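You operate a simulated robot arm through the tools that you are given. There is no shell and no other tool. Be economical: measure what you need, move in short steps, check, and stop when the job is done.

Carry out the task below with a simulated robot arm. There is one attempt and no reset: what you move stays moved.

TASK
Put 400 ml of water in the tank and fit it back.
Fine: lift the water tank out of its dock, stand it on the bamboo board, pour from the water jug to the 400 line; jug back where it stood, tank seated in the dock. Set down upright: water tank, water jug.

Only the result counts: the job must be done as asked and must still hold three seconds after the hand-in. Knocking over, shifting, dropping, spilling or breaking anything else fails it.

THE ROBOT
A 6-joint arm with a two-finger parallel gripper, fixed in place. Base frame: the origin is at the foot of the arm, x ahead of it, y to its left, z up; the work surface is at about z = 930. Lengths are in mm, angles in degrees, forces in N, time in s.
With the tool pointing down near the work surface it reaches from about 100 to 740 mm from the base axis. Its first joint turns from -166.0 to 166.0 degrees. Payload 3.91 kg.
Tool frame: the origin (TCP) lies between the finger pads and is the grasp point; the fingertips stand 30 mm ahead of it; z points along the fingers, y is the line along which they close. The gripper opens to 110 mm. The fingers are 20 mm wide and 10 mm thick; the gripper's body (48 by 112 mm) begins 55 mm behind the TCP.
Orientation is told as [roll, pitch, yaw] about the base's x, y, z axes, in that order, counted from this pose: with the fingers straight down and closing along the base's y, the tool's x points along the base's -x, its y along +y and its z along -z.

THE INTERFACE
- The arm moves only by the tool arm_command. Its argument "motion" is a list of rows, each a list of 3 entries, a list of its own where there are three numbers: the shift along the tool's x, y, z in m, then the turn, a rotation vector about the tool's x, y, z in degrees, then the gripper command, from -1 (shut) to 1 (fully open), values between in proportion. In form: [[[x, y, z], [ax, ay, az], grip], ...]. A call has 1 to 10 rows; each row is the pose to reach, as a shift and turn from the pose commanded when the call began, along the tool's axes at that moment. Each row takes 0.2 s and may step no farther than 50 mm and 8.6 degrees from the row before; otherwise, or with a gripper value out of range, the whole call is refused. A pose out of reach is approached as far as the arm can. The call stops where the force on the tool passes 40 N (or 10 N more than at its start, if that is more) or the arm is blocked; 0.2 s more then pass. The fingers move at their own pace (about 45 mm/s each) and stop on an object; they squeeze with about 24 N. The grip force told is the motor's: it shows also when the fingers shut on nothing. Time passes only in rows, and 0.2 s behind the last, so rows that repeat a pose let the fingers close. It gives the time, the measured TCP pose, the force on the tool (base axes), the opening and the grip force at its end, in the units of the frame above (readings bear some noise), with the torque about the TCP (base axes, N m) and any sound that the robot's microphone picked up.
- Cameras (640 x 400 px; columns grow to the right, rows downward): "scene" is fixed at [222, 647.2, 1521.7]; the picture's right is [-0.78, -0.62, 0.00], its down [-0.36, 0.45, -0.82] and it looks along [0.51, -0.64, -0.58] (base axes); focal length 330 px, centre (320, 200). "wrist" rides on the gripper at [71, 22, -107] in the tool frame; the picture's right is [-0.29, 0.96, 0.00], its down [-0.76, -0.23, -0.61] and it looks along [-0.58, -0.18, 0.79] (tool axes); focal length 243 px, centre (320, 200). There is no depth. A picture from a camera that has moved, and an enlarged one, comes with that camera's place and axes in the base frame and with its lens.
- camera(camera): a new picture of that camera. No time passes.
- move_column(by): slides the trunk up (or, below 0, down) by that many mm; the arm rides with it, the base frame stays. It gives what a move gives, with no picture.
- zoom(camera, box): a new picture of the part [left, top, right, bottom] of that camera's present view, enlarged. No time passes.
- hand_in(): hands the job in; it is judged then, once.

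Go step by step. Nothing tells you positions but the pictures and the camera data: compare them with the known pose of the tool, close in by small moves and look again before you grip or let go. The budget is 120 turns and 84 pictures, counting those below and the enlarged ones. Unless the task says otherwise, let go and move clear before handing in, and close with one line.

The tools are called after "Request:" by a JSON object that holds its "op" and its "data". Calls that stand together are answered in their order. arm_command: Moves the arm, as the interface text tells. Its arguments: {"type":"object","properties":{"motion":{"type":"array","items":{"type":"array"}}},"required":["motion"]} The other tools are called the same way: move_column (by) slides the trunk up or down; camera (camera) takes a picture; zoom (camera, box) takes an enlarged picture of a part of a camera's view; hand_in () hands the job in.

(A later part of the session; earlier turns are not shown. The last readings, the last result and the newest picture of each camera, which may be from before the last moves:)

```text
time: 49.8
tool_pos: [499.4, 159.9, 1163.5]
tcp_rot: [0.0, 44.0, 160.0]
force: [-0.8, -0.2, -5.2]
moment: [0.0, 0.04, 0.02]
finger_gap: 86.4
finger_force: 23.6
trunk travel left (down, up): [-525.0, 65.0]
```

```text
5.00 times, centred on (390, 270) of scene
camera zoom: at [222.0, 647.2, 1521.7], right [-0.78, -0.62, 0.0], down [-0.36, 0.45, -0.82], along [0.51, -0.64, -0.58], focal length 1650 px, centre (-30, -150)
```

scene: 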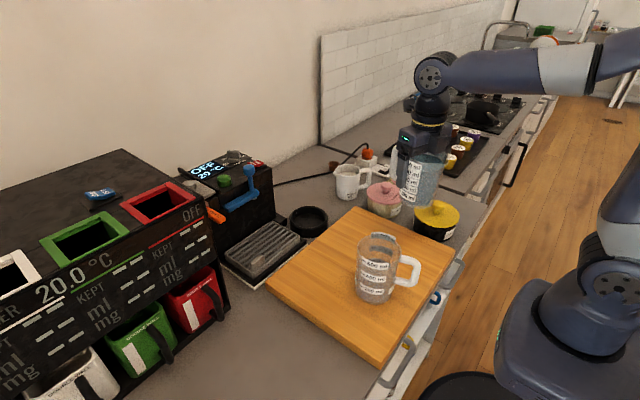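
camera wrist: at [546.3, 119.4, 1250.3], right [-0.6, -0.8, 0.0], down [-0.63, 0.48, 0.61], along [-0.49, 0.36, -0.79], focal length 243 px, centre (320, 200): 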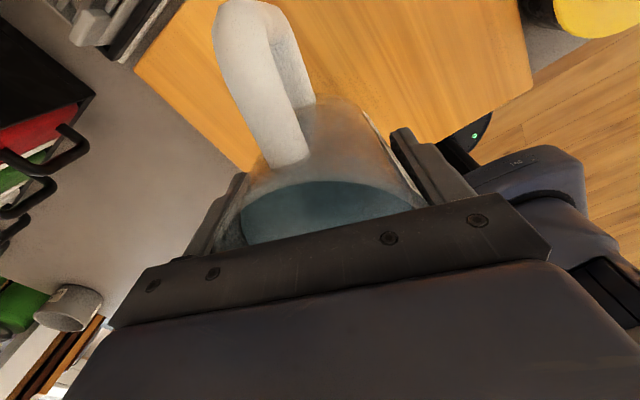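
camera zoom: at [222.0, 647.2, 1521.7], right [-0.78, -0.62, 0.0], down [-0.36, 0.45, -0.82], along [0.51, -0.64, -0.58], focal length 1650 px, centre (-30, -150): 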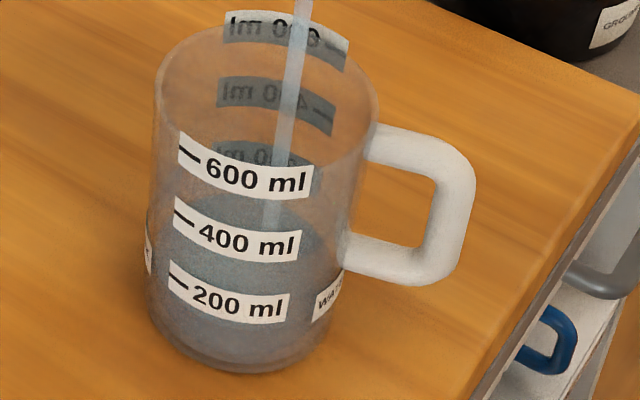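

Very clear: about 150 ml in the tank. I'll keep pouring.

Request:
{"op": "arm_command", "data": {"motion": [[[0, 0, 0], [0, 3, 0], -1], [[0, 0, 0], [0, 6, 0], -1], [[0, 0, 0], [0, 8, 0], -1]]}}

Request:
{"op": "zoom", "data": {"camera": "scene", "box": [350, 190, 470, 310]}}

```text
time: 50.6
tool_pos: [497.9, 160.9, 1163.7]
tcp_rot: [0.0, 51.9, 159.9]
force: [-0.6, 1.0, -4.1]
moment: [0.03, 0.06, 0.02]
finger_gap: 86.4
finger_force: 24.2
trunk travel left (down, up): [-525.0, 65.0]
```

```text
3.33 times, centred on (410, 250) of scene
camera zoom: at [222.0, 647.2, 1521.7], right [-0.78, -0.62, 0.0], down [-0.36, 0.45, -0.82], along [0.51, -0.64, -0.58], focal length 1100 px, centre (20, 33)
```

zoom: 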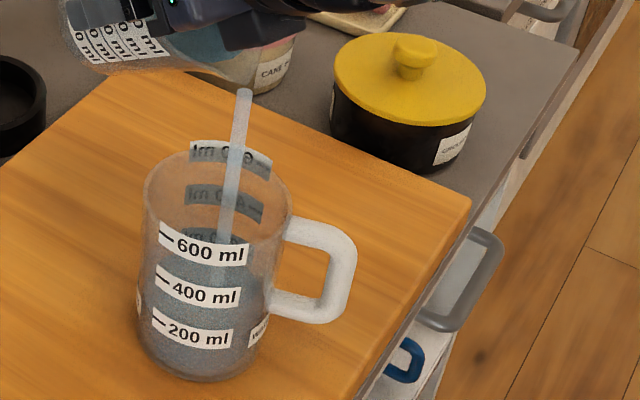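

Request:
{"op": "arm_command", "data": {"motion": [[[0, 0, 0], [0, 3, 0], -1], [[0, 0, 0], [0, 5, 0], -1]]}}

Request:
{"op": "zoom", "data": {"camera": "scene", "box": [350, 230, 430, 310]}}

```text
time: 51.2
tool_pos: [499.5, 160.9, 1163.0]
tcp_rot: [0.0, 57.0, 160.0]
force: [0.9, 0.1, -3.5]
moment: [0.03, 0.07, -0.02]
finger_gap: 86.6
finger_force: 24.1
trunk travel left (down, up): [-525.0, 65.0]
```

```text
5.00 times, centred on (390, 270) of scene
camera zoom: at [222.0, 647.2, 1521.7], right [-0.78, -0.62, 0.0], down [-0.36, 0.45, -0.82], along [0.51, -0.64, -0.58], focal length 1650 px, centre (-30, -150)
```

zoom: 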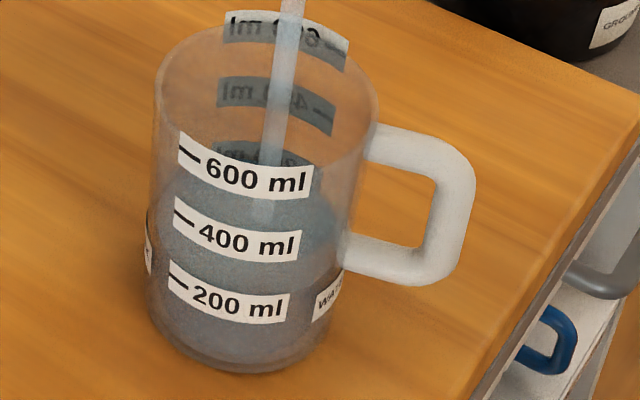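

About 240 ml. Continuing in small steps.

Request:
{"op": "arm_command", "data": {"motion": [[[0, 0, 0], [0, 3, 0], -1], [[0, 0, 0], [0, 5, 0], -1]]}}

Request:
{"op": "zoom", "data": {"camera": "scene", "box": [350, 230, 430, 310]}}

```text
time: 51.8
tool_pos: [497.8, 160.7, 1164.1]
tcp_rot: [-0.2, 62.0, 160.0]
force: [0.9, 0.2, -3.5]
moment: [-0.02, 0.05, 0.0]
finger_gap: 86.5
finger_force: 23.6
trunk travel left (down, up): [-525.0, 65.0]
```

```text
5.00 times, centred on (390, 270) of scene
camera zoom: at [222.0, 647.2, 1521.7], right [-0.78, -0.62, 0.0], down [-0.36, 0.45, -0.82], along [0.51, -0.64, -0.58], focal length 1650 px, centre (-30, -150)
```

zoom: 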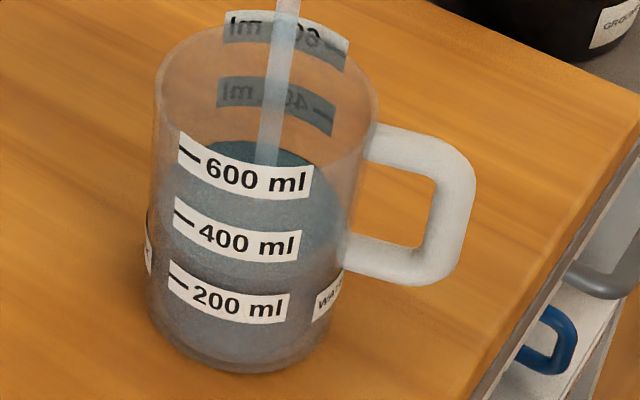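

Request:
{"op": "arm_command", "data": {"motion": [[[0, 0, 0], [0, 2, 0], -1], [[0, 0, 0], [0, 4, 0], -1]]}}

Request:
{"op": "zoom", "data": {"camera": "scene", "box": [350, 230, 430, 310]}}

```text
time: 52.4
tool_pos: [497.6, 159.6, 1162.5]
tcp_rot: [0.1, 66.0, 160.0]
force: [-0.4, 0.0, -3.2]
moment: [0.04, 0.02, 0.0]
finger_gap: 86.7
finger_force: 23.6
trunk travel left (down, up): [-525.0, 65.0]
```

```text
5.00 times, centred on (390, 270) of scene
camera zoom: at [222.0, 647.2, 1521.7], right [-0.78, -0.62, 0.0], down [-0.36, 0.45, -0.82], along [0.51, -0.64, -0.58], focal length 1650 px, centre (-30, -150)
```

zoom: 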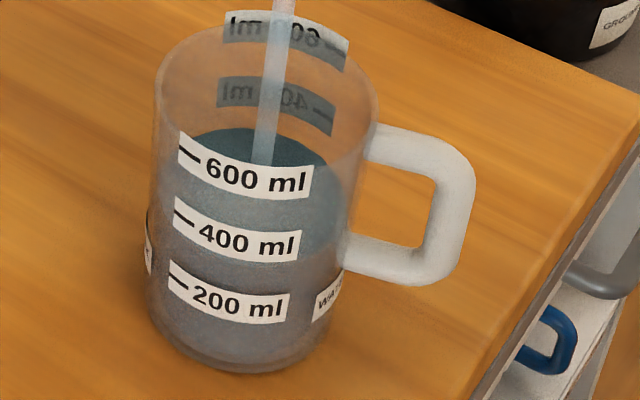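

Request:
{"op": "arm_command", "data": {"motion": [[[0, 0, 0], [0, 2, 0], -1], [[0, 0, 0], [0, 4, 0], -1]]}}

Request:
{"op": "zoom", "data": {"camera": "scene", "box": [350, 230, 430, 310]}}

```text
time: 53.0
tool_pos: [499.9, 159.7, 1163.0]
tcp_rot: [-0.1, 70.0, 159.9]
force: [0.0, 1.0, -2.0]
moment: [0.01, 0.04, 0.0]
finger_gap: 86.4
finger_force: 24.0
trunk travel left (down, up): [-525.0, 65.0]
```

```text
5.00 times, centred on (390, 270) of scene
camera zoom: at [222.0, 647.2, 1521.7], right [-0.78, -0.62, 0.0], down [-0.36, 0.45, -0.82], along [0.51, -0.64, -0.58], focal length 1650 px, centre (-30, -150)
```

zoom: 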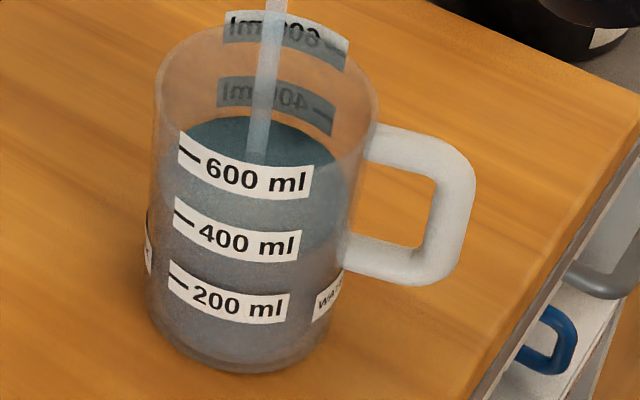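

Request:
{"op": "arm_command", "data": {"motion": [[[0, 0, 0], [0, 2, 0], -1], [[0, 0, 0], [0, 3, 0], -1]]}}

Request:
{"op": "zoom", "data": {"camera": "scene", "box": [350, 230, 430, 310]}}

```text
time: 53.6
tool_pos: [498.2, 161.1, 1163.1]
tcp_rot: [0.1, 73.0, 160.1]
force: [-0.3, -0.4, -2.5]
moment: [0.0, 0.05, 0.02]
finger_gap: 86.5
finger_force: 23.3
trunk travel left (down, up): [-525.0, 65.0]
```

```text
5.00 times, centred on (390, 270) of scene
camera zoom: at [222.0, 647.2, 1521.7], right [-0.78, -0.62, 0.0], down [-0.36, 0.45, -0.82], along [0.51, -0.64, -0.58], focal length 1650 px, centre (-30, -150)
```

zoom: 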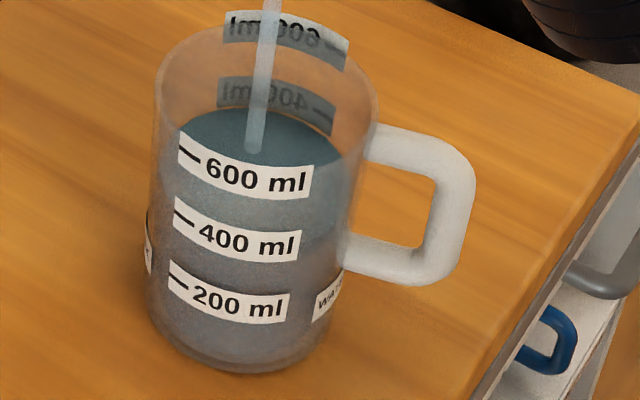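

About 360 ml. I'll tilt back to stop the flow and measure exactly.

Request:
{"op": "arm_command", "data": {"motion": [[[0, 0, 0], [0, 0.5, 0], -1], [[0, 0, 0], [0, -8, 0], -1], [[0, 0, 0], [0, -16, 0], -1], [[0, 0, 0], [0, -16, 0], -1], [[0, 0, 0], [0, -16, 0], -1]]}}

Request:
{"op": "zoom", "data": {"camera": "scene", "box": [350, 230, 430, 310]}}

Request:
{"op": "zoom", "data": {"camera": "scene", "box": [365, 235, 400, 265]}}

```text
time: 54.8
tool_pos: [497.4, 160.7, 1163.3]
tcp_rot: [0.0, 57.0, 160.0]
force: [0.3, 0.3, -2.2]
moment: [-0.01, 0.03, 0.0]
finger_gap: 86.1
finger_force: 23.8
trunk travel left (down, up): [-525.0, 65.0]
```

```text
5.00 times, centred on (390, 270) of scene
camera zoom: at [222.0, 647.2, 1521.7], right [-0.78, -0.62, 0.0], down [-0.36, 0.45, -0.82], along [0.51, -0.64, -0.58], focal length 1650 px, centre (-30, -150)
```

zoom: 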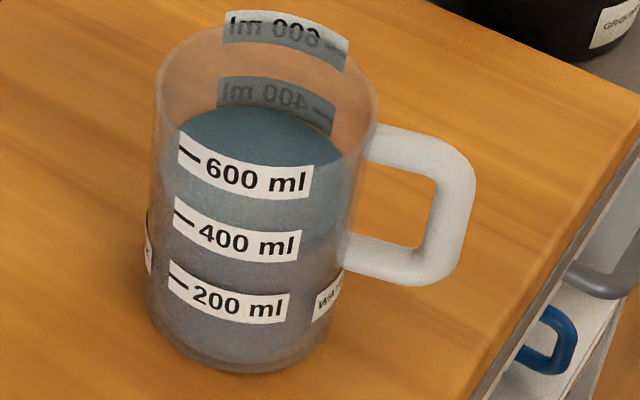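

```text
13.33 times, centred on (382, 250) of scene
camera zoom: at [222.0, 647.2, 1521.7], right [-0.78, -0.62, 0.0], down [-0.36, 0.45, -0.82], along [0.51, -0.64, -0.58], focal length 4400 px, centre (-513, -467)
```

zoom: 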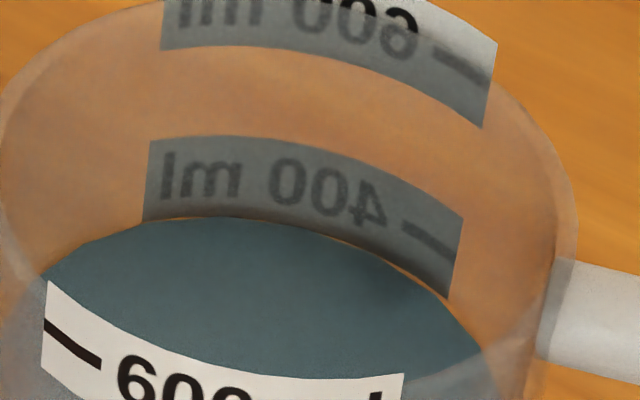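

About 360 ml. I'll look at the front waterline to cross-check.

Request:
{"op": "zoom", "data": {"camera": "scene", "box": [376, 258, 424, 288]}}

Request:
{"op": "arm_command", "data": {"motion": [[[0, 0, 0], [0, 0, 0], -1]]}}

Request:
{"op": "arm_command", "data": {"motion": [[[0, 0, 0], [0, 0, 0], -1]]}}

Request:
{"op": "arm_command", "data": {"motion": [[[0, 0, 0], [0, 0, 0], -1]]}}

Request:
{"op": "arm_command", "data": {"motion": [[[0, 0, 0], [0, 0, 0], -1]]}}

```text
13.33 times, centred on (400, 273) of scene
camera zoom: at [222.0, 647.2, 1521.7], right [-0.78, -0.62, 0.0], down [-0.36, 0.45, -0.82], along [0.51, -0.64, -0.58], focal length 4400 px, centre (-747, -773)
```

zoom: 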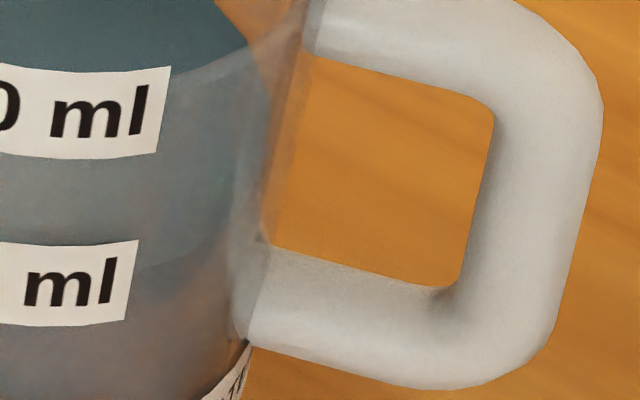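

```text
time: 55.2
tool_pos: [498.5, 160.0, 1163.3]
tcp_rot: [-0.1, 57.0, 160.0]
force: [0.7, -0.7, -2.6]
moment: [0.0, 0.06, 0.0]
finger_gap: 86.4
finger_force: 24.1
trunk travel left (down, up): [-525.0, 65.0]
```

```text
time: 55.6
tool_pos: [497.1, 160.2, 1163.7]
tcp_rot: [0.0, 57.0, 160.1]
force: [0.5, -0.3, -2.6]
moment: [0.03, 0.02, 0.03]
finger_gap: 86.2
finger_force: 24.2
trunk travel left (down, up): [-525.0, 65.0]
```

```text
time: 56.0
tool_pos: [498.1, 159.6, 1163.0]
tcp_rot: [0.0, 57.0, 160.0]
force: [1.0, -0.1, -2.4]
moment: [0.0, 0.04, -0.04]
finger_gap: 86.2
finger_force: 24.4
trunk travel left (down, up): [-525.0, 65.0]
```

```text
time: 56.4
tool_pos: [498.8, 161.8, 1163.4]
tcp_rot: [0.0, 57.0, 160.0]
force: [0.0, 0.6, -2.9]
moment: [0.01, 0.05, 0.0]
finger_gap: 86.4
finger_force: 24.9
trunk travel left (down, up): [-525.0, 65.0]
```

Weight change gives about 356 ml, agreeing with the picture. I'll add one short pulse.

Request:
{"op": "arm_command", "data": {"motion": [[[0, 0, 0], [0, 8, 0], -1], [[0, 0, 0], [0, 15, 0], -1], [[0, 0, 0], [0, 16, 0], -1], [[0, 0, 0], [0, 8, 0], -1], [[0, 0, 0], [0, 0, 0], -1], [[0, 0, 0], [0, 0, 0], -1], [[0, 0, 0], [0, 0, 0], -1]]}}

Request:
{"op": "zoom", "data": {"camera": "scene", "box": [365, 235, 400, 265]}}

```text
time: 58.0
tool_pos: [499.1, 159.9, 1163.1]
tcp_rot: [0.0, 57.1, 160.0]
force: [-0.6, -0.2, -1.8]
moment: [-0.04, 0.05, 0.05]
finger_gap: 86.4
finger_force: 24.3
trunk travel left (down, up): [-525.0, 65.0]
```

```text
13.33 times, centred on (382, 250) of scene
camera zoom: at [222.0, 647.2, 1521.7], right [-0.78, -0.62, 0.0], down [-0.36, 0.45, -0.82], along [0.51, -0.64, -0.58], focal length 4400 px, centre (-513, -467)
```

zoom: 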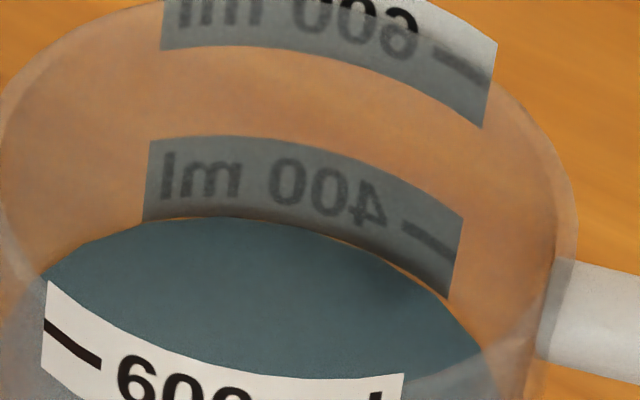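

No change, so 73° is now at equilibrium. I'll go to 76° and hold.

Request:
{"op": "arm_command", "data": {"motion": [[[0, 0, 0], [0, 8, 0], -1], [[0, 0, 0], [0, 15, 0], -1], [[0, 0, 0], [0, 17, 0], -1], [[0, 0, 0], [0, 19, 0], -1], [[0, 0, 0], [0, 19, 0], -1], [[0, 0, 0], [0, 19, 0], -1]]}}

Request:
{"op": "zoom", "data": {"camera": "scene", "box": [365, 235, 400, 265]}}

```text
time: 59.4
tool_pos: [496.8, 160.6, 1163.1]
tcp_rot: [0.0, 76.0, 160.0]
force: [-0.2, 1.0, -2.2]
moment: [-0.01, 0.0, 0.02]
finger_gap: 86.5
finger_force: 24.0
trunk travel left (down, up): [-525.0, 65.0]
```

```text
13.33 times, centred on (382, 250) of scene
camera zoom: at [222.0, 647.2, 1521.7], right [-0.78, -0.62, 0.0], down [-0.36, 0.45, -0.82], along [0.51, -0.64, -0.58], focal length 4400 px, centre (-513, -467)
```

zoom: 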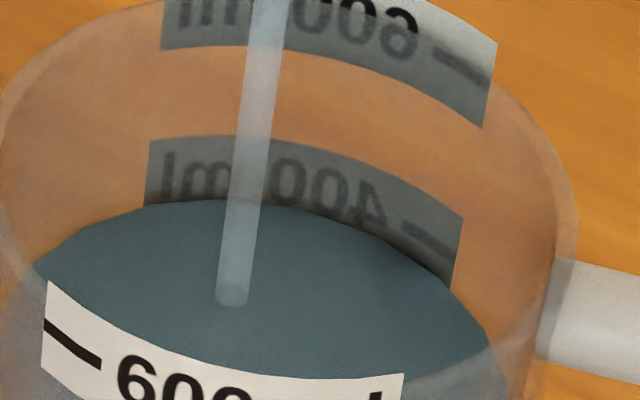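

About 384 ml allowing for wall parallax, and still flowing slightly. I'll hold a bit more.

Request:
{"op": "arm_command", "data": {"motion": [[[0, 0, 0], [0, 0, 0], -1]]}}

Request:
{"op": "zoom", "data": {"camera": "scene", "box": [365, 235, 400, 265]}}

```text
time: 59.8
tool_pos: [498.8, 160.4, 1164.1]
tcp_rot: [0.0, 76.0, 160.0]
force: [0.2, 0.5, -2.2]
moment: [0.02, 0.03, 0.0]
finger_gap: 86.3
finger_force: 24.0
trunk travel left (down, up): [-525.0, 65.0]
```

```text
13.33 times, centred on (382, 250) of scene
camera zoom: at [222.0, 647.2, 1521.7], right [-0.78, -0.62, 0.0], down [-0.36, 0.45, -0.82], along [0.51, -0.64, -0.58], focal length 4400 px, centre (-513, -467)
```

zoom: 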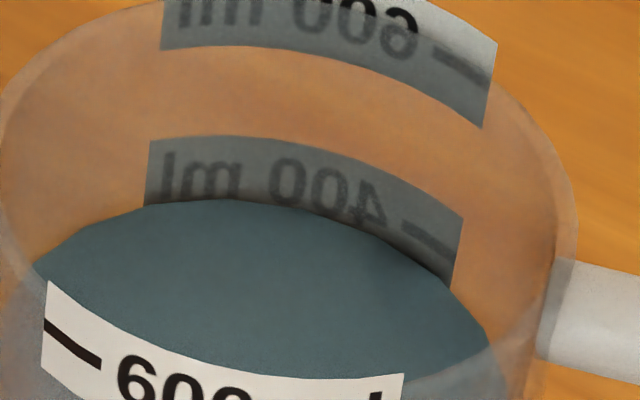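

Flow stopped at roughly 383 ml, at about 7 ml per degree. I'll tilt 2.4° more and hold.

Request:
{"op": "arm_command", "data": {"motion": [[[0, 0, 0], [0, 1.2, 0], -1], [[0, 0, 0], [0, 2.4, 0], -1], [[0, 0, 0], [0, 2.4, 0], -1], [[0, 0, 0], [0, 2.4, 0], -1], [[0, 0, 0], [0, 2.4, 0], -1]]}}

Request:
{"op": "zoom", "data": {"camera": "scene", "box": [365, 235, 400, 265]}}

Request:
{"op": "zoom", "data": {"camera": "scene", "box": [360, 255, 408, 285]}}

```text
time: 61.0
tool_pos: [497.8, 158.8, 1163.4]
tcp_rot: [0.0, 78.4, 160.1]
force: [-0.1, -0.1, -2.2]
moment: [0.02, 0.0, -0.02]
finger_gap: 86.1
finger_force: 24.1
trunk travel left (down, up): [-525.0, 65.0]
```

```text
13.33 times, centred on (382, 250) of scene
camera zoom: at [222.0, 647.2, 1521.7], right [-0.78, -0.62, 0.0], down [-0.36, 0.45, -0.82], along [0.51, -0.64, -0.58], focal length 4400 px, centre (-513, -467)
```

zoom: 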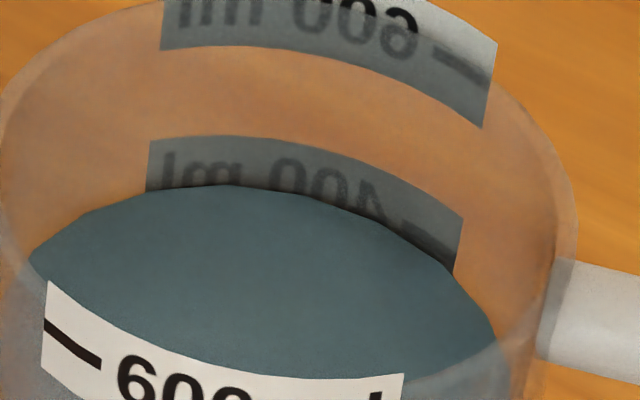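

```text
13.33 times, centred on (384, 270) of scene
camera zoom: at [222.0, 647.2, 1521.7], right [-0.78, -0.62, 0.0], down [-0.36, 0.45, -0.82], along [0.51, -0.64, -0.58], focal length 4400 px, centre (-533, -733)
```

zoom: 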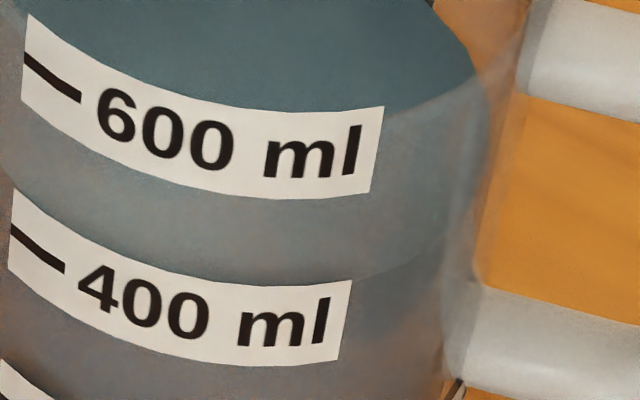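

The back line reads 400. I'll tilt back now to stop everything and double check from the front line and by weight.

Request:
{"op": "arm_command", "data": {"motion": [[[0, 0, 0], [0, -8, 0], -1], [[0, 0, 0], [0, -16, 0], -1], [[0, 0, 0], [0, -24, 0], -1], [[0, 0, 0], [0, -32, 0], -1], [[0, 0, 0], [0, -38, 0], -1], [[0, 0, 0], [0, -38, 0], -1]]}}

Request:
{"op": "arm_command", "data": {"motion": [[[0, 0, 0], [0, 0, 0], -1]]}}

Request:
{"op": "arm_command", "data": {"motion": [[[0, 0, 0], [0, 0, 0], -1]]}}

Request:
{"op": "zoom", "data": {"camera": "scene", "box": [378, 262, 402, 277]}}

Request:
{"op": "zoom", "data": {"camera": "scene", "box": [350, 230, 430, 310]}}

```text
time: 62.4
tool_pos: [497.2, 160.0, 1162.7]
tcp_rot: [-0.1, 40.3, 160.1]
force: [-0.4, -0.2, -2.3]
moment: [0.02, 0.01, 0.04]
finger_gap: 86.2
finger_force: 24.0
trunk travel left (down, up): [-525.0, 65.0]
```

```text
time: 62.8
tool_pos: [496.4, 159.7, 1162.4]
tcp_rot: [0.0, 40.3, 160.0]
force: [0.0, 1.5, -2.3]
moment: [0.0, 0.05, 0.02]
finger_gap: 85.9
finger_force: 24.3
trunk travel left (down, up): [-525.0, 65.0]
```

```text
time: 63.2
tool_pos: [496.6, 158.6, 1161.4]
tcp_rot: [0.1, 40.4, 160.0]
force: [-0.4, 0.1, -2.0]
moment: [0.01, 0.02, 0.01]
finger_gap: 86.2
finger_force: 24.2
trunk travel left (down, up): [-525.0, 65.0]
```

```text
16.00 times, centred on (390, 270) of scene
camera zoom: at [222.0, 647.2, 1521.7], right [-0.78, -0.62, 0.0], down [-0.36, 0.45, -0.82], along [0.51, -0.64, -0.58], focal length 5280 px, centre (-800, -912)
```

zoom: 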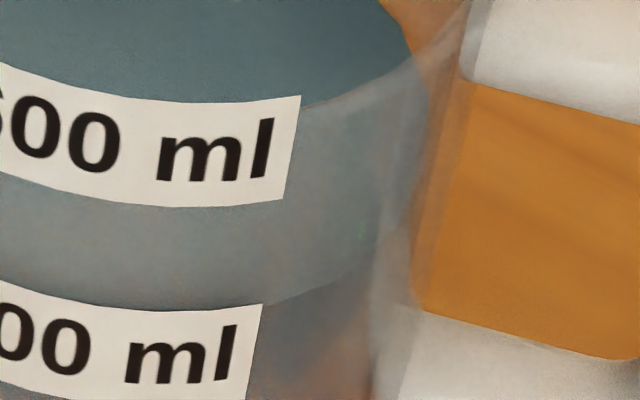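

```text
5.00 times, centred on (390, 270) of scene
camera zoom: at [222.0, 647.2, 1521.7], right [-0.78, -0.62, 0.0], down [-0.36, 0.45, -0.82], along [0.51, -0.64, -0.58], focal length 1650 px, centre (-30, -150)
```

zoom: 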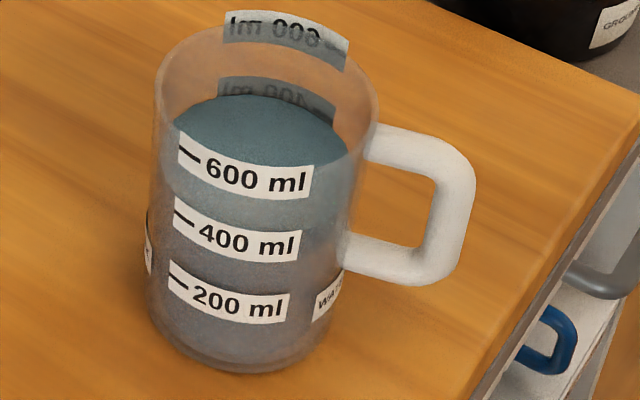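

Averaging front and back lines gives roughly 405–415 ml, weight about 390: so 400 within measurement error. Bringing the jug upright and moving back.

Request:
{"op": "arm_command", "data": {"motion": [[[0, 0, 0], [0, -8, 0], -1], [[0, 0, 0], [0, -16, 0], -1], [[0, 0, 0], [0, -24, 0], -1], [[0, 0, 0], [0, -32, 0], -1], [[0, 0, 0], [0, -40.3, 0], -1], [[0, 0, 0], [0, -40.3, 0], -1]]}}

Request:
{"op": "camera", "data": {"camera": "scene"}}

```text
time: 64.6
tool_pos: [499.1, 160.4, 1162.7]
tcp_rot: [0.0, -0.1, 160.0]
force: [0.5, 0.4, -2.0]
moment: [0.02, -0.02, -0.01]
finger_gap: 86.0
finger_force: 23.9
trunk travel left (down, up): [-525.0, 65.0]
```

```text
30 pictures are left
```

scene: 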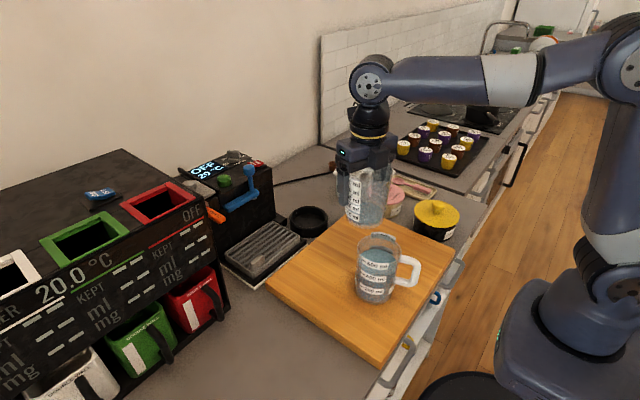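

Request:
{"op": "arm_command", "data": {"motion": [[[0, 0.03, 0], [0, 0, 0], -1], [[0, 0.06, 0], [0, 0, 0], -1], [[0, 0.09, 0], [0, 0, 0], -1], [[0, 0.12, 0], [0, 0, 0], -1], [[-0.001, 0.153, 0], [0, 0, 0], -1], [[-0.001, 0.153, 0], [0, 0, 0], -1]]}}

Request:
{"op": "arm_command", "data": {"motion": [[[0, 0, 0], [0, 0, 7], -1], [[0, 0, 0], [0, 0, 14], -1], [[0, 0, 0], [0, 0, 21], -1], [[0, 0, 0], [0, 0, 28], -1], [[0, 0, 0], [0, 0, 35], -1], [[0, 0, 0], [0, 0, 42], -1], [[0, 0, 0], [0, 0, 49], -1], [[0, 0, 0], [0, 0, 56], -1], [[0, 0, 0], [0, 0, 63], -1], [[0, 0, 0], [0, 0, 70], -1]]}}

Request:
{"op": "arm_command", "data": {"motion": [[[0, 0, 0], [0, 0, 7], -1], [[0, 0, 0], [0, 0, 14], -1], [[0, 0, 0], [0, 0, 21], -1], [[0, 0, 0], [0, 0, 28], -1], [[0, 0, 0], [0, 0, 35], -1], [[0, 0, 0], [0, 0, 42], -1], [[0, 0, 0], [0, 0, 49], -1], [[0, 0, 0], [0, 0, 56], -1], [[0, 0, 0], [0, 0, 63], -1], [[0, 0, 0], [0, 0, 71], -1]]}}

Request:
{"op": "camera", "data": {"camera": "scene"}}

```text
time: 66.0
tool_pos: [446.2, 16.2, 1161.5]
tcp_rot: [0.1, 0.1, 160.0]
force: [-0.4, -0.2, -1.5]
moment: [0.03, -0.03, 0.0]
finger_gap: 86.1
finger_force: 23.9
trunk travel left (down, up): [-525.0, 65.0]
```

```text
time: 68.2
tool_pos: [443.8, 16.5, 1162.8]
tcp_rot: [0.0, 0.0, 89.8]
force: [-0.5, 0.2, -1.7]
moment: [-0.02, 0.02, 0.03]
finger_gap: 86.1
finger_force: 24.0
trunk travel left (down, up): [-525.0, 65.0]
```

```text
time: 70.4
tool_pos: [444.7, 18.9, 1163.5]
tcp_rot: [-0.1, -0.1, 19.0]
force: [0.1, 0.1, -2.7]
moment: [0.02, 0.0, 0.02]
finger_gap: 86.3
finger_force: 24.1
trunk travel left (down, up): [-525.0, 65.0]
```

```text
29 pictures are left
```

scene: 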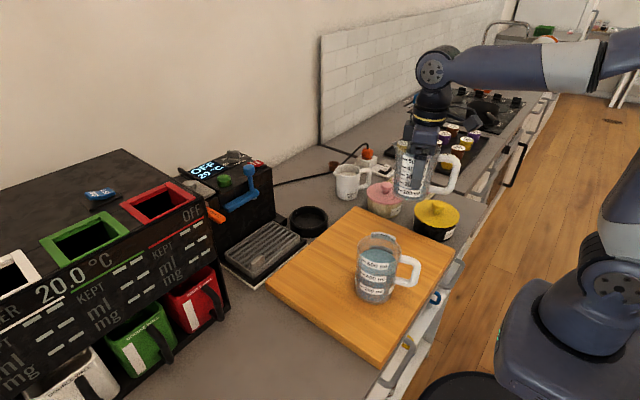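

Lowering the jug toward its home spot; first a check of its tilt.

Request:
{"op": "arm_command", "data": {"motion": [[[0, 0, 0.03], [0, 0, 0], -1], [[0, 0, 0.06], [0, 0, 0], -1], [[0, 0, 0.09], [0, 0, 0], -1], [[0, 0, 0.12], [0, 0, 0], -1], [[0, 0, 0.14], [0, 0, 0], -1], [[0, 0, 0.14], [0, 0, 0], -1]]}}

Request:
{"op": "zoom", "data": {"camera": "scene", "box": [360, 120, 480, 270]}}

```text
time: 71.8
tool_pos: [442.9, 17.4, 1020.9]
tcp_rot: [0.0, -0.1, 19.0]
force: [0.0, -0.2, -1.6]
moment: [0.01, 0.0, 0.0]
finger_gap: 86.3
finger_force: 24.0
trunk travel left (down, up): [-525.0, 65.0]
```

```text
2.67 times, centred on (420, 195) of scene
camera zoom: at [222.0, 647.2, 1521.7], right [-0.78, -0.62, 0.0], down [-0.36, 0.45, -0.82], along [0.51, -0.64, -0.58], focal length 880 px, centre (53, 213)
```

zoom: 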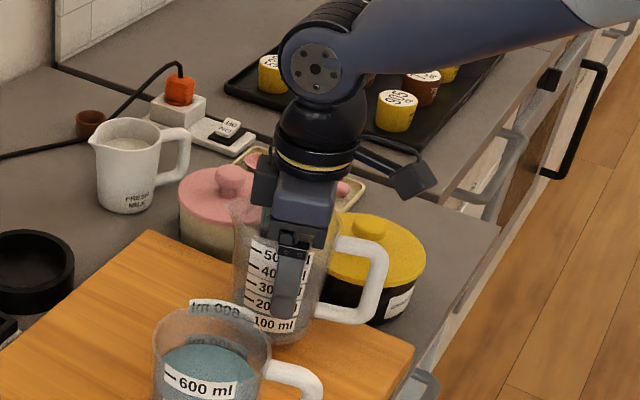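

Upright. I'll lower slowly until contact.

Request:
{"op": "arm_command", "data": {"motion": [[[0, 0, 0.004], [0, 0, 0], -1], [[0, 0, 0.008], [0, 0, 0], -1], [[0, 0, 0.012], [0, 0, 0], -1], [[0, 0, 0.013], [0, 0, 0], -1], [[0, 0, 0.013], [0, 0, 0], -1]]}}

Request:
{"op": "arm_command", "data": {"motion": [[[0, 0, 0.002], [0, 0, 0], -1], [[0, 0, 0.004], [0, 0, 0], -1], [[0, 0, 0.004], [0, 0, 0], -1]]}}

```text
time: 73.0
tool_pos: [445.8, 17.8, 1010.7]
tcp_rot: [-0.1, -0.1, 18.9]
force: [0.3, -0.1, -0.3]
moment: [0.02, 0.0, 0.03]
finger_gap: 86.3
finger_force: 23.6
trunk travel left (down, up): [-525.0, 65.0]
```

```text
time: 73.8
tool_pos: [445.5, 16.3, 1007.4]
tcp_rot: [-0.1, -0.1, 19.0]
force: [-0.6, 0.2, 8.1]
moment: [-0.36, 0.06, 0.02]
finger_gap: 86.2
finger_force: 24.6
trunk travel left (down, up): [-525.0, 65.0]
```

The jug is on the board (it slid about 4 mm in the grip). I'll ease off, release and retreat upward.

Request:
{"op": "arm_command", "data": {"motion": [[[0, 0, -0.003], [0, 0, 0], -1], [[0, 0, -0.003], [0, 0, 0], 0.8], [[0, 0, -0.003], [0, 0, 0], 1], [[0, 0, -0.003], [0, 0, 0], 1], [[0, 0, -0.003], [0, 0, 0], 1]]}}

Request:
{"op": "arm_command", "data": {"motion": [[[0, 0, -0.03], [0, 0, 0], 1], [[0, 0, -0.07], [0, 0, 0], 1], [[0, 0, -0.11], [0, 0, 0], 1], [[0, 0, -0.15], [0, 0, 0], 1], [[0, 0, -0.18], [0, 0, 0], 1]]}}

Request:
{"op": "camera", "data": {"camera": "scene"}}

Request:
{"op": "camera", "data": {"camera": "wrist"}}

```text
time: 75.0
tool_pos: [444.2, 17.3, 1009.1]
tcp_rot: [-0.1, -0.1, 18.9]
force: [-0.6, -0.2, 0.6]
moment: [0.0, -0.02, 0.0]
finger_gap: 110.0
finger_force: 0.0
trunk travel left (down, up): [-525.0, 65.0]
```

```text
time: 76.2
tool_pos: [444.1, 17.1, 1189.6]
tcp_rot: [-0.1, -0.1, 19.0]
force: [0.1, 0.4, -0.6]
moment: [-0.01, 0.02, -0.04]
finger_gap: 110.1
finger_force: 0.2
trunk travel left (down, up): [-525.0, 65.0]
```

```text
27 pictures are left
```

scene: 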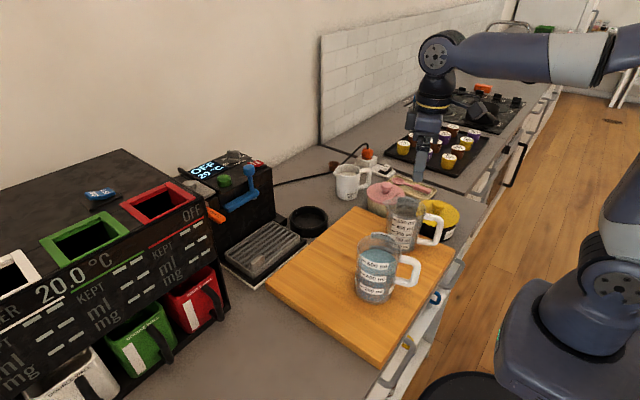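

```text
26 pictures are left
camera wrist: at [367.9, 13.9, 1295.9], right [-0.04, 1.0, 0.0], down [0.79, 0.03, 0.61], along [0.61, 0.02, -0.79], focal length 243 px, centre (320, 200)
```

wrist: 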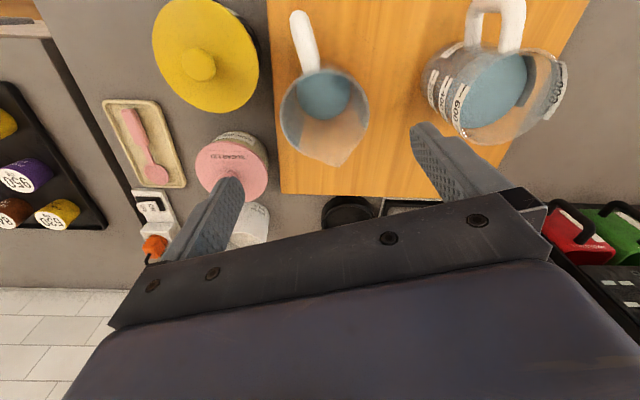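

The jug is back in place. Cross-checking the remaining jug level.

Request:
{"op": "zoom", "data": {"camera": "scene", "box": [380, 190, 450, 260]}}

Request:
{"op": "zoom", "data": {"camera": "wrist", "box": [410, 0, 590, 150]}}

```text
5.71 times, centred on (415, 225) of scene
camera zoom: at [222.0, 647.2, 1521.7], right [-0.78, -0.62, 0.0], down [-0.36, 0.45, -0.82], along [0.51, -0.64, -0.58], focal length 1886 px, centre (-223, 57)
```

zoom: 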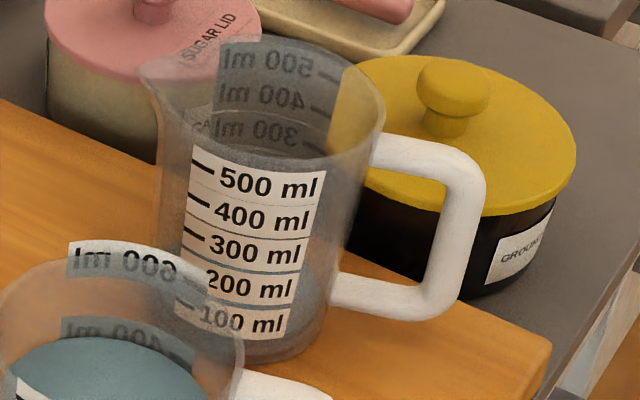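

```text
2.67 times, centred on (500, 75) of wrist
camera zoom: at [367.9, 13.9, 1295.9], right [-0.04, 1.0, 0.0], down [0.79, 0.03, 0.61], along [0.61, 0.02, -0.79], focal length 647 px, centre (-160, 533)
```

zoom: 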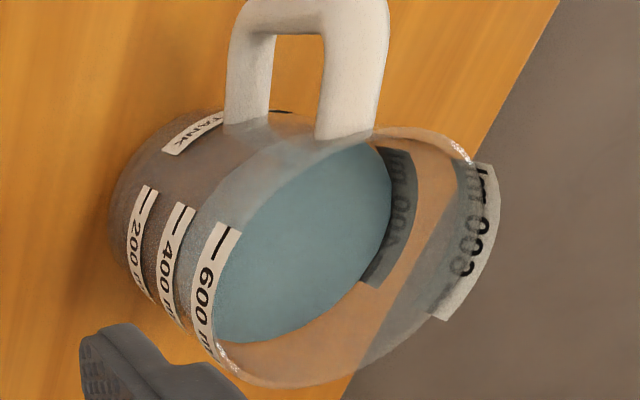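

To settle the level reading, I'll take a low-angle wrist view of the tank from the robot side with the gripper closed.

Request:
{"op": "arm_command", "data": {"motion": [[[0.013, 0.04, 0], [0, 0, 5], -1], [[0.026, 0.08, 0], [0, 0, 10], -1], [[0.039, 0.12, 0], [0, 0, 15], -1], [[0.052, 0.16, 0], [0, 0, 20], -1], [[0.066, 0.2, 0], [0, 0, 25], -1], [[0.081, 0.237, 0], [0, 0, 29], -1], [[0.081, 0.237, 0], [0, 0, 29], -1]]}}

Request:
{"op": "arm_command", "data": {"motion": [[[0, 0, 0], [0, -7, 0], -1], [[0, 0, 0], [0, -14, 0], -1], [[0, 0, 0], [0, -21, 0], -1], [[0, 0, 0], [0, -28, 0], -1], [[0, 0, 0], [0, -33, 0], -1], [[0, 0, 0], [0, -33, 0], -1]]}}

Request:
{"op": "camera", "data": {"camera": "wrist"}}

```text
time: 77.8
tool_pos: [291.5, 215.1, 1190.5]
tcp_rot: [0.0, -0.1, -10.1]
force: [0.5, -0.3, 0.1]
moment: [-0.01, -0.02, -0.01]
finger_gap: 0.0
finger_force: 24.0
trunk travel left (down, up): [-525.0, 65.0]
```

```text
time: 79.2
tool_pos: [292.2, 215.6, 1189.7]
tcp_rot: [-0.1, -33.2, -10.0]
force: [0.8, 0.8, -0.6]
moment: [-0.04, -0.01, 0.04]
finger_gap: 0.0
finger_force: 23.6
trunk travel left (down, up): [-525.0, 65.0]
```

```text
23 pictures are left
camera wrist: at [177.8, 256.8, 1240.2], right [0.41, 0.9, 0.16], down [0.26, -0.28, 0.92], along [0.88, -0.33, -0.35], focal length 243 px, centre (320, 200)
```

wrist: 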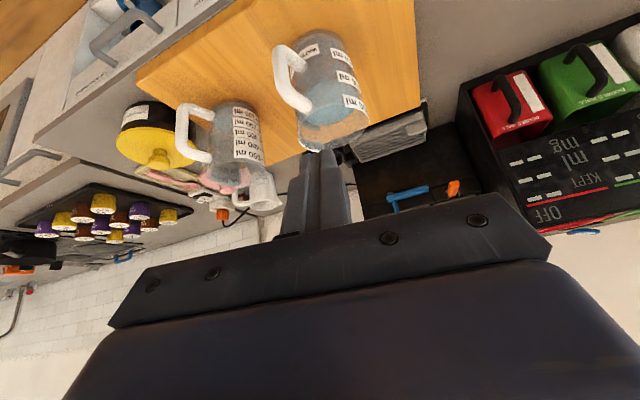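

Request:
{"op": "arm_command", "data": {"motion": [[[0.02, 0, 0.03], [0, 0, 0], -1], [[0.04, 0, 0.06], [0, 0, 0], -1], [[0.06, 0, 0.09], [0, 0, 0], -1], [[0.073, 0, 0.112], [0, 0, 0], -1], [[0.073, 0, 0.112], [0, 0, 0], -1]]}}

Request:
{"op": "camera", "data": {"camera": "wrist"}}

```text
time: 80.4
tool_pos: [291.6, 213.0, 1054.8]
tcp_rot: [0.1, -33.1, -10.0]
force: [-0.5, -0.5, 0.0]
moment: [0.01, 0.01, 0.0]
finger_gap: 0.0
finger_force: 24.3
trunk travel left (down, up): [-525.0, 65.0]
```

```text
22 pictures are left
camera wrist: at [178.0, 255.2, 1105.7], right [0.41, 0.9, 0.16], down [0.26, -0.28, 0.92], along [0.88, -0.33, -0.35], focal length 243 px, centre (320, 200)
```

wrist: 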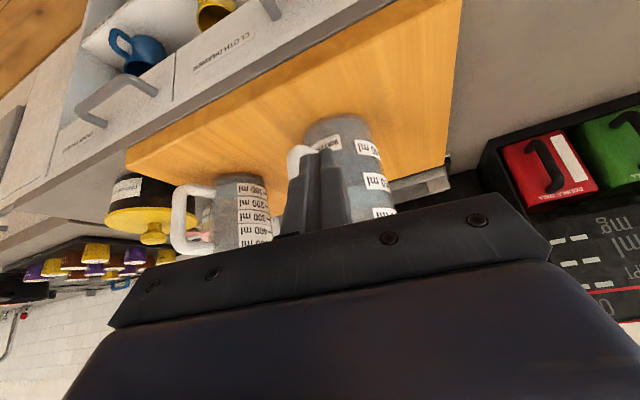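

Request:
{"op": "zoom", "data": {"camera": "wrist", "box": [330, 110, 410, 230]}}

Request:
{"op": "zoom", "data": {"camera": "wrist", "box": [190, 160, 290, 250]}}

```text
3.33 times, centred on (370, 170) of wrist
camera zoom: at [178.0, 255.2, 1105.7], right [0.41, 0.9, 0.16], down [0.26, -0.28, 0.92], along [0.88, -0.33, -0.35], focal length 809 px, centre (153, 300)
```

zoom: 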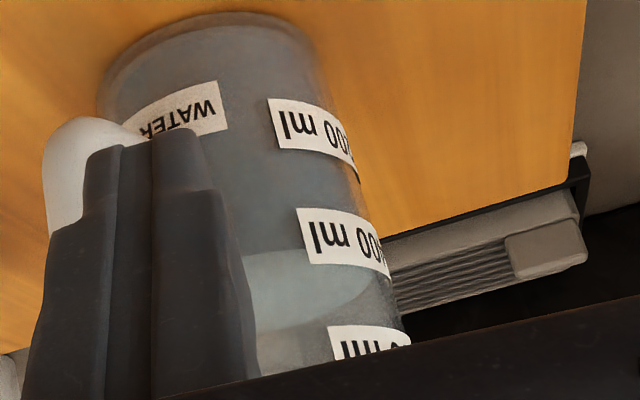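

```text
4.44 times, centred on (240, 205) of wrist
camera zoom: at [178.0, 255.2, 1105.7], right [0.41, 0.9, 0.16], down [0.26, -0.28, 0.92], along [0.88, -0.33, -0.35], focal length 1078 px, centre (676, 178)
```

zoom: 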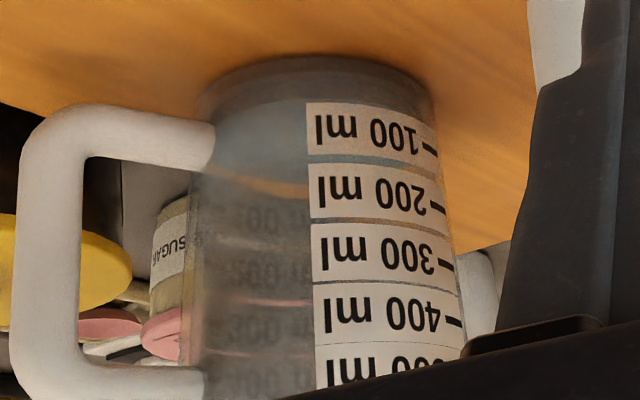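

This also suggests slightly above the line (about 410–415). I'll get a nearly level view for a parallax-free reading.

Request:
{"op": "arm_command", "data": {"motion": [[[0.004, -0.012, 0.009], [0, -5, 0], -1], [[0.008, -0.024, 0.019], [0, -10, 0], -1], [[0.0108, -0.0345, 0.0277], [0, -15, 0], -1], [[0.0108, -0.0345, 0.0277], [0, -15, 0], -1]]}}

Request:
{"op": "camera", "data": {"camera": "wrist"}}

```text
time: 81.4
tool_pos: [291.9, 179.4, 1025.7]
tcp_rot: [0.1, -48.0, -9.9]
force: [0.0, -0.3, 0.0]
moment: [0.01, -0.01, 0.01]
finger_gap: 0.0
finger_force: 24.1
trunk travel left (down, up): [-525.0, 65.0]
```

```text
19 pictures are left
camera wrist: at [168.9, 222.7, 1043.7], right [0.36, 0.91, 0.22], down [0.01, -0.24, 0.97], along [0.93, -0.34, -0.1], focal length 243 px, centre (320, 200)
```

wrist: 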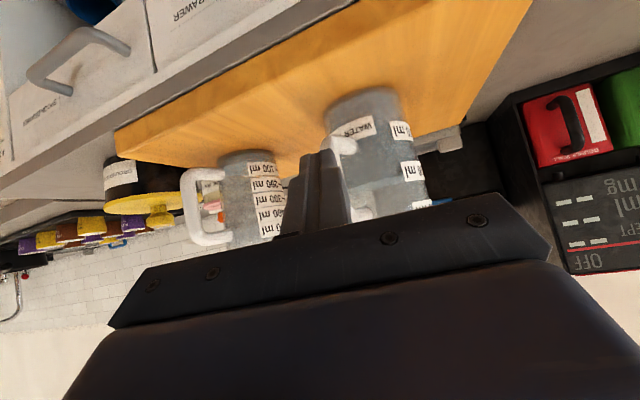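

Request:
{"op": "zoom", "data": {"camera": "wrist", "box": [350, 130, 440, 215]}}

Request:
{"op": "zoom", "data": {"camera": "wrist", "box": [210, 140, 300, 230]}}

```text
4.71 times, centred on (395, 172) of wrist
camera zoom: at [168.9, 222.7, 1043.7], right [0.36, 0.91, 0.22], down [0.01, -0.24, 0.97], along [0.93, -0.34, -0.1], focal length 1142 px, centre (-33, 329)
```

zoom: 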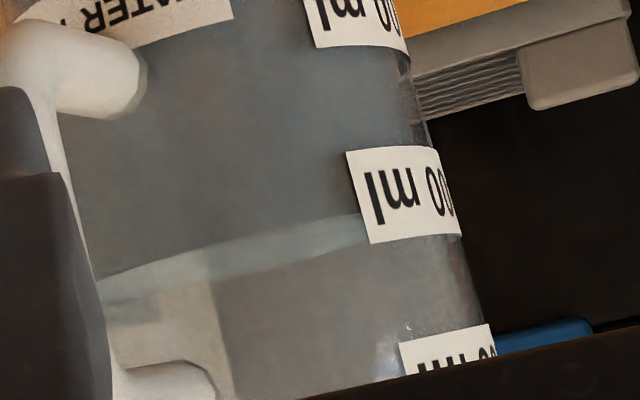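

```text
4.44 times, centred on (255, 185) of wrist
camera zoom: at [168.9, 222.7, 1043.7], right [0.36, 0.91, 0.22], down [0.01, -0.24, 0.97], along [0.93, -0.34, -0.1], focal length 1078 px, centre (609, 267)
```

zoom: 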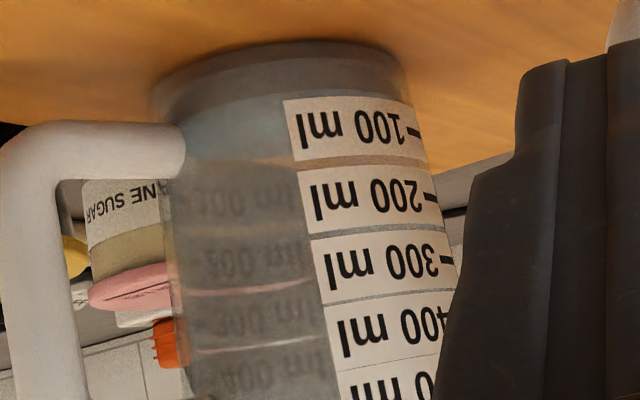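

Level view reads about 410 ml, on the line within reading accuracy, so I'll accept it. Retreating up, then regripping the tank.

Request:
{"op": "arm_command", "data": {"motion": [[[-0.03, 0, -0.027], [0, 0, 0], -1], [[-0.06, 0, -0.054], [0, 0, 0], -1], [[-0.09, 0, -0.08], [0, 0, 0], -1], [[-0.12, 0, -0.107], [0, 6, 0], -1], [[-0.12, 0, -0.107], [0, 14, 0], 0], [[-0.12, 0, -0.107], [0, 22, 0], 1], [[-0.12, 0, -0.107], [0, 30, 0], 1], [[-0.12, 0, -0.107], [0, 38, 0], 1], [[-0.12, 0, -0.107], [0, 46, 0], 1], [[-0.12, 0, -0.107], [0, 48, 0], 1]]}}

```text
time: 83.6
tool_pos: [291.6, 179.6, 1187.2]
tcp_rot: [0.0, 0.0, -10.0]
force: [-0.1, -0.6, 0.2]
moment: [0.01, 0.02, 0.02]
finger_gap: 109.8
finger_force: 0.0
trunk travel left (down, up): [-525.0, 65.0]
```

Request:
{"op": "arm_command", "data": {"motion": [[[-0.03, 0.008, 0], [0, 0, -8], 1], [[-0.06, 0.016, 0], [0, 0, -16], 1], [[-0.09, 0.024, 0], [0, 0, -24], 1], [[-0.125, 0.03, 0], [0, 0, -32], 1], [[-0.125, 0.03, 0.03], [0, 0, -40], 1], [[-0.125, 0.03, 0.05], [0, 0, -40], 1], [[-0.125, 0.03, 0.05], [0, 0, -40], 1]]}}

Request:
{"op": "camera", "data": {"camera": "wrist"}}

```text
time: 85.2
tool_pos: [419.0, 187.8, 1135.2]
tcp_rot: [-0.3, 0.0, 30.2]
force: [0.1, -0.5, -1.3]
moment: [0.04, -0.04, -0.01]
finger_gap: 110.2
finger_force: 0.0
trunk travel left (down, up): [-525.0, 65.0]
```

```text
16 pictures are left
camera wrist: at [345.6, 171.6, 1241.7], right [-0.23, 0.97, 0.0], down [0.77, 0.18, 0.61], along [0.59, 0.14, -0.79], focal length 243 px, centre (320, 200)
```

wrist: 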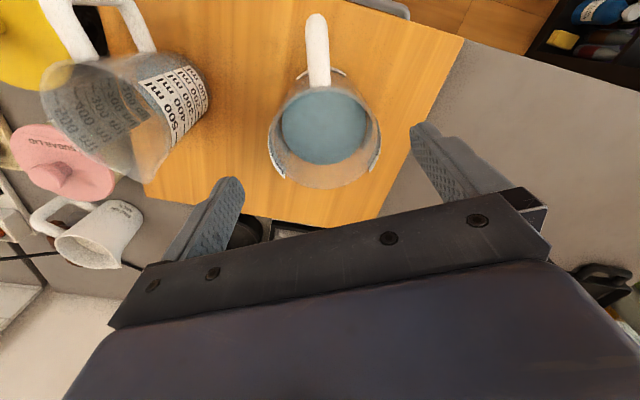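

Tank unmoved. Descending to grip at the same height as before.

Request:
{"op": "arm_command", "data": {"motion": [[[0, 0, 0.03], [0, 0, 0], 1], [[0, 0, 0.06], [0, 0, 0], 1], [[0, 0, 0.09], [0, 0, 0], 1], [[0, 0, 0.11], [0, 0, 0], 1], [[0, 0, 0.11], [0, 0, 0], -1], [[0, 0, 0.11], [0, 0, 0], -1], [[0, 0, 0.11], [0, 0, 0], -1], [[0, 0, 0.11], [0, 0, 0], -1], [[0, 0, 0.11], [0, 0, 0], -1]]}}

Request:
{"op": "arm_command", "data": {"motion": [[[0, 0, -0.01], [0, 0, 0], -1], [[0, 0, -0.03], [0, 0, 0], -1], [[0, 0, -0.06], [0, 0, 0], -1], [[0, 0, -0.09], [0, 0, 0], -1], [[0, 0, -0.09], [0, 0, 0], -1]]}}

Request:
{"op": "arm_command", "data": {"motion": [[[0, 0, 0], [0, 0, 0], -1]]}}

Request:
{"op": "camera", "data": {"camera": "scene"}}

```text
time: 87.2
tool_pos: [420.5, 185.7, 1024.7]
tcp_rot: [0.0, 0.0, 29.9]
force: [-0.4, 2.5, -0.2]
moment: [0.05, -0.09, 0.06]
finger_gap: 89.3
finger_force: 24.0
trunk travel left (down, up): [-525.0, 65.0]
```

```text
time: 88.4
tool_pos: [421.4, 186.3, 1115.6]
tcp_rot: [-0.1, 0.0, 30.0]
force: [0.6, -0.8, -6.2]
moment: [0.01, -0.01, -0.03]
finger_gap: 89.2
finger_force: 24.1
trunk travel left (down, up): [-525.0, 65.0]
```

```text
time: 88.8
tool_pos: [422.6, 184.9, 1115.8]
tcp_rot: [-0.1, 0.0, 29.9]
force: [0.2, -0.4, -5.7]
moment: [-0.05, 0.01, 0.01]
finger_gap: 89.3
finger_force: 24.2
trunk travel left (down, up): [-525.0, 65.0]
```

```text
15 pictures are left
```

scene: 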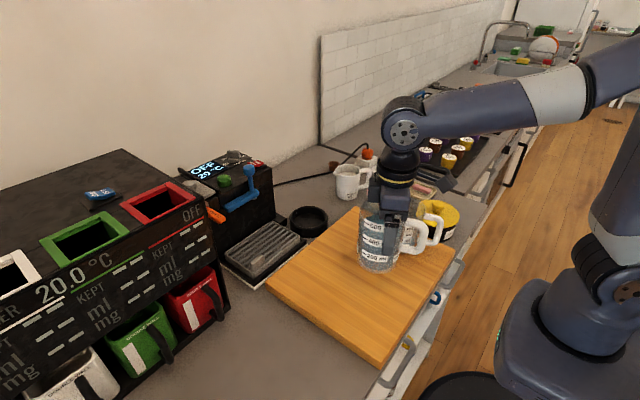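

Tank held (about 5.9 N). Carrying it back over the dock.

Request:
{"op": "arm_command", "data": {"motion": [[[-0.021, -0.025, 0], [0, 0, 0], -1], [[-0.045, -0.055, 0], [0, 0, 0], -1], [[-0.07, -0.085, 0], [0, 0, 0], -1], [[-0.095, -0.115, 0], [0, 0, 0], -1], [[-0.12, -0.145, 0], [0, 0, 0], -1], [[-0.145, -0.175, 0], [0, 0, 0], -1], [[-0.17, -0.205, 0], [0, 0, 0], -1], [[-0.189, -0.2305, 0], [0, 0, 0], -1], [[-0.189, -0.2305, 0], [0, 0, 0], -1]]}}

Request:
{"op": "arm_command", "data": {"motion": [[[0, 0, 0], [0, 0, 0], -1]]}}

Request:
{"op": "arm_command", "data": {"motion": [[[0, 0, 0], [0, 0, 0], -1]]}}

Request:
{"op": "zoom", "data": {"camera": "scene", "box": [230, 100, 390, 260]}}

```text
time: 90.8
tool_pos: [700.7, 86.2, 1116.0]
tcp_rot: [-0.1, 0.0, 30.0]
force: [0.7, -0.5, -6.4]
moment: [0.0, 0.02, 0.0]
finger_gap: 89.3
finger_force: 23.8
trunk travel left (down, up): [-525.0, 65.0]
```

```text
time: 91.2
tool_pos: [700.4, 86.7, 1115.9]
tcp_rot: [-0.1, 0.0, 30.0]
force: [0.4, -0.1, -5.6]
moment: [-0.02, 0.0, 0.04]
finger_gap: 89.3
finger_force: 24.0
trunk travel left (down, up): [-525.0, 65.0]
```

```text
time: 91.6
tool_pos: [699.6, 86.4, 1116.7]
tcp_rot: [-0.1, 0.0, 29.9]
force: [-0.3, 0.0, -5.7]
moment: [-0.03, 0.04, 0.02]
finger_gap: 89.3
finger_force: 24.6
trunk travel left (down, up): [-525.0, 65.0]
```

```text
2.50 times, centred on (310, 180) of scene
camera zoom: at [222.0, 647.2, 1521.7], right [-0.78, -0.62, 0.0], down [-0.36, 0.45, -0.82], along [0.51, -0.64, -0.58], focal length 825 px, centre (345, 250)
```

zoom: 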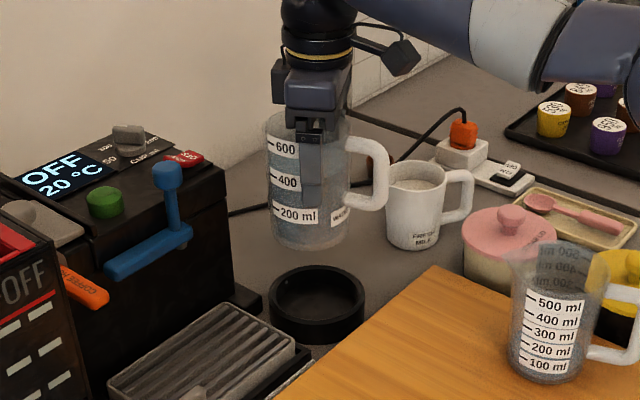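

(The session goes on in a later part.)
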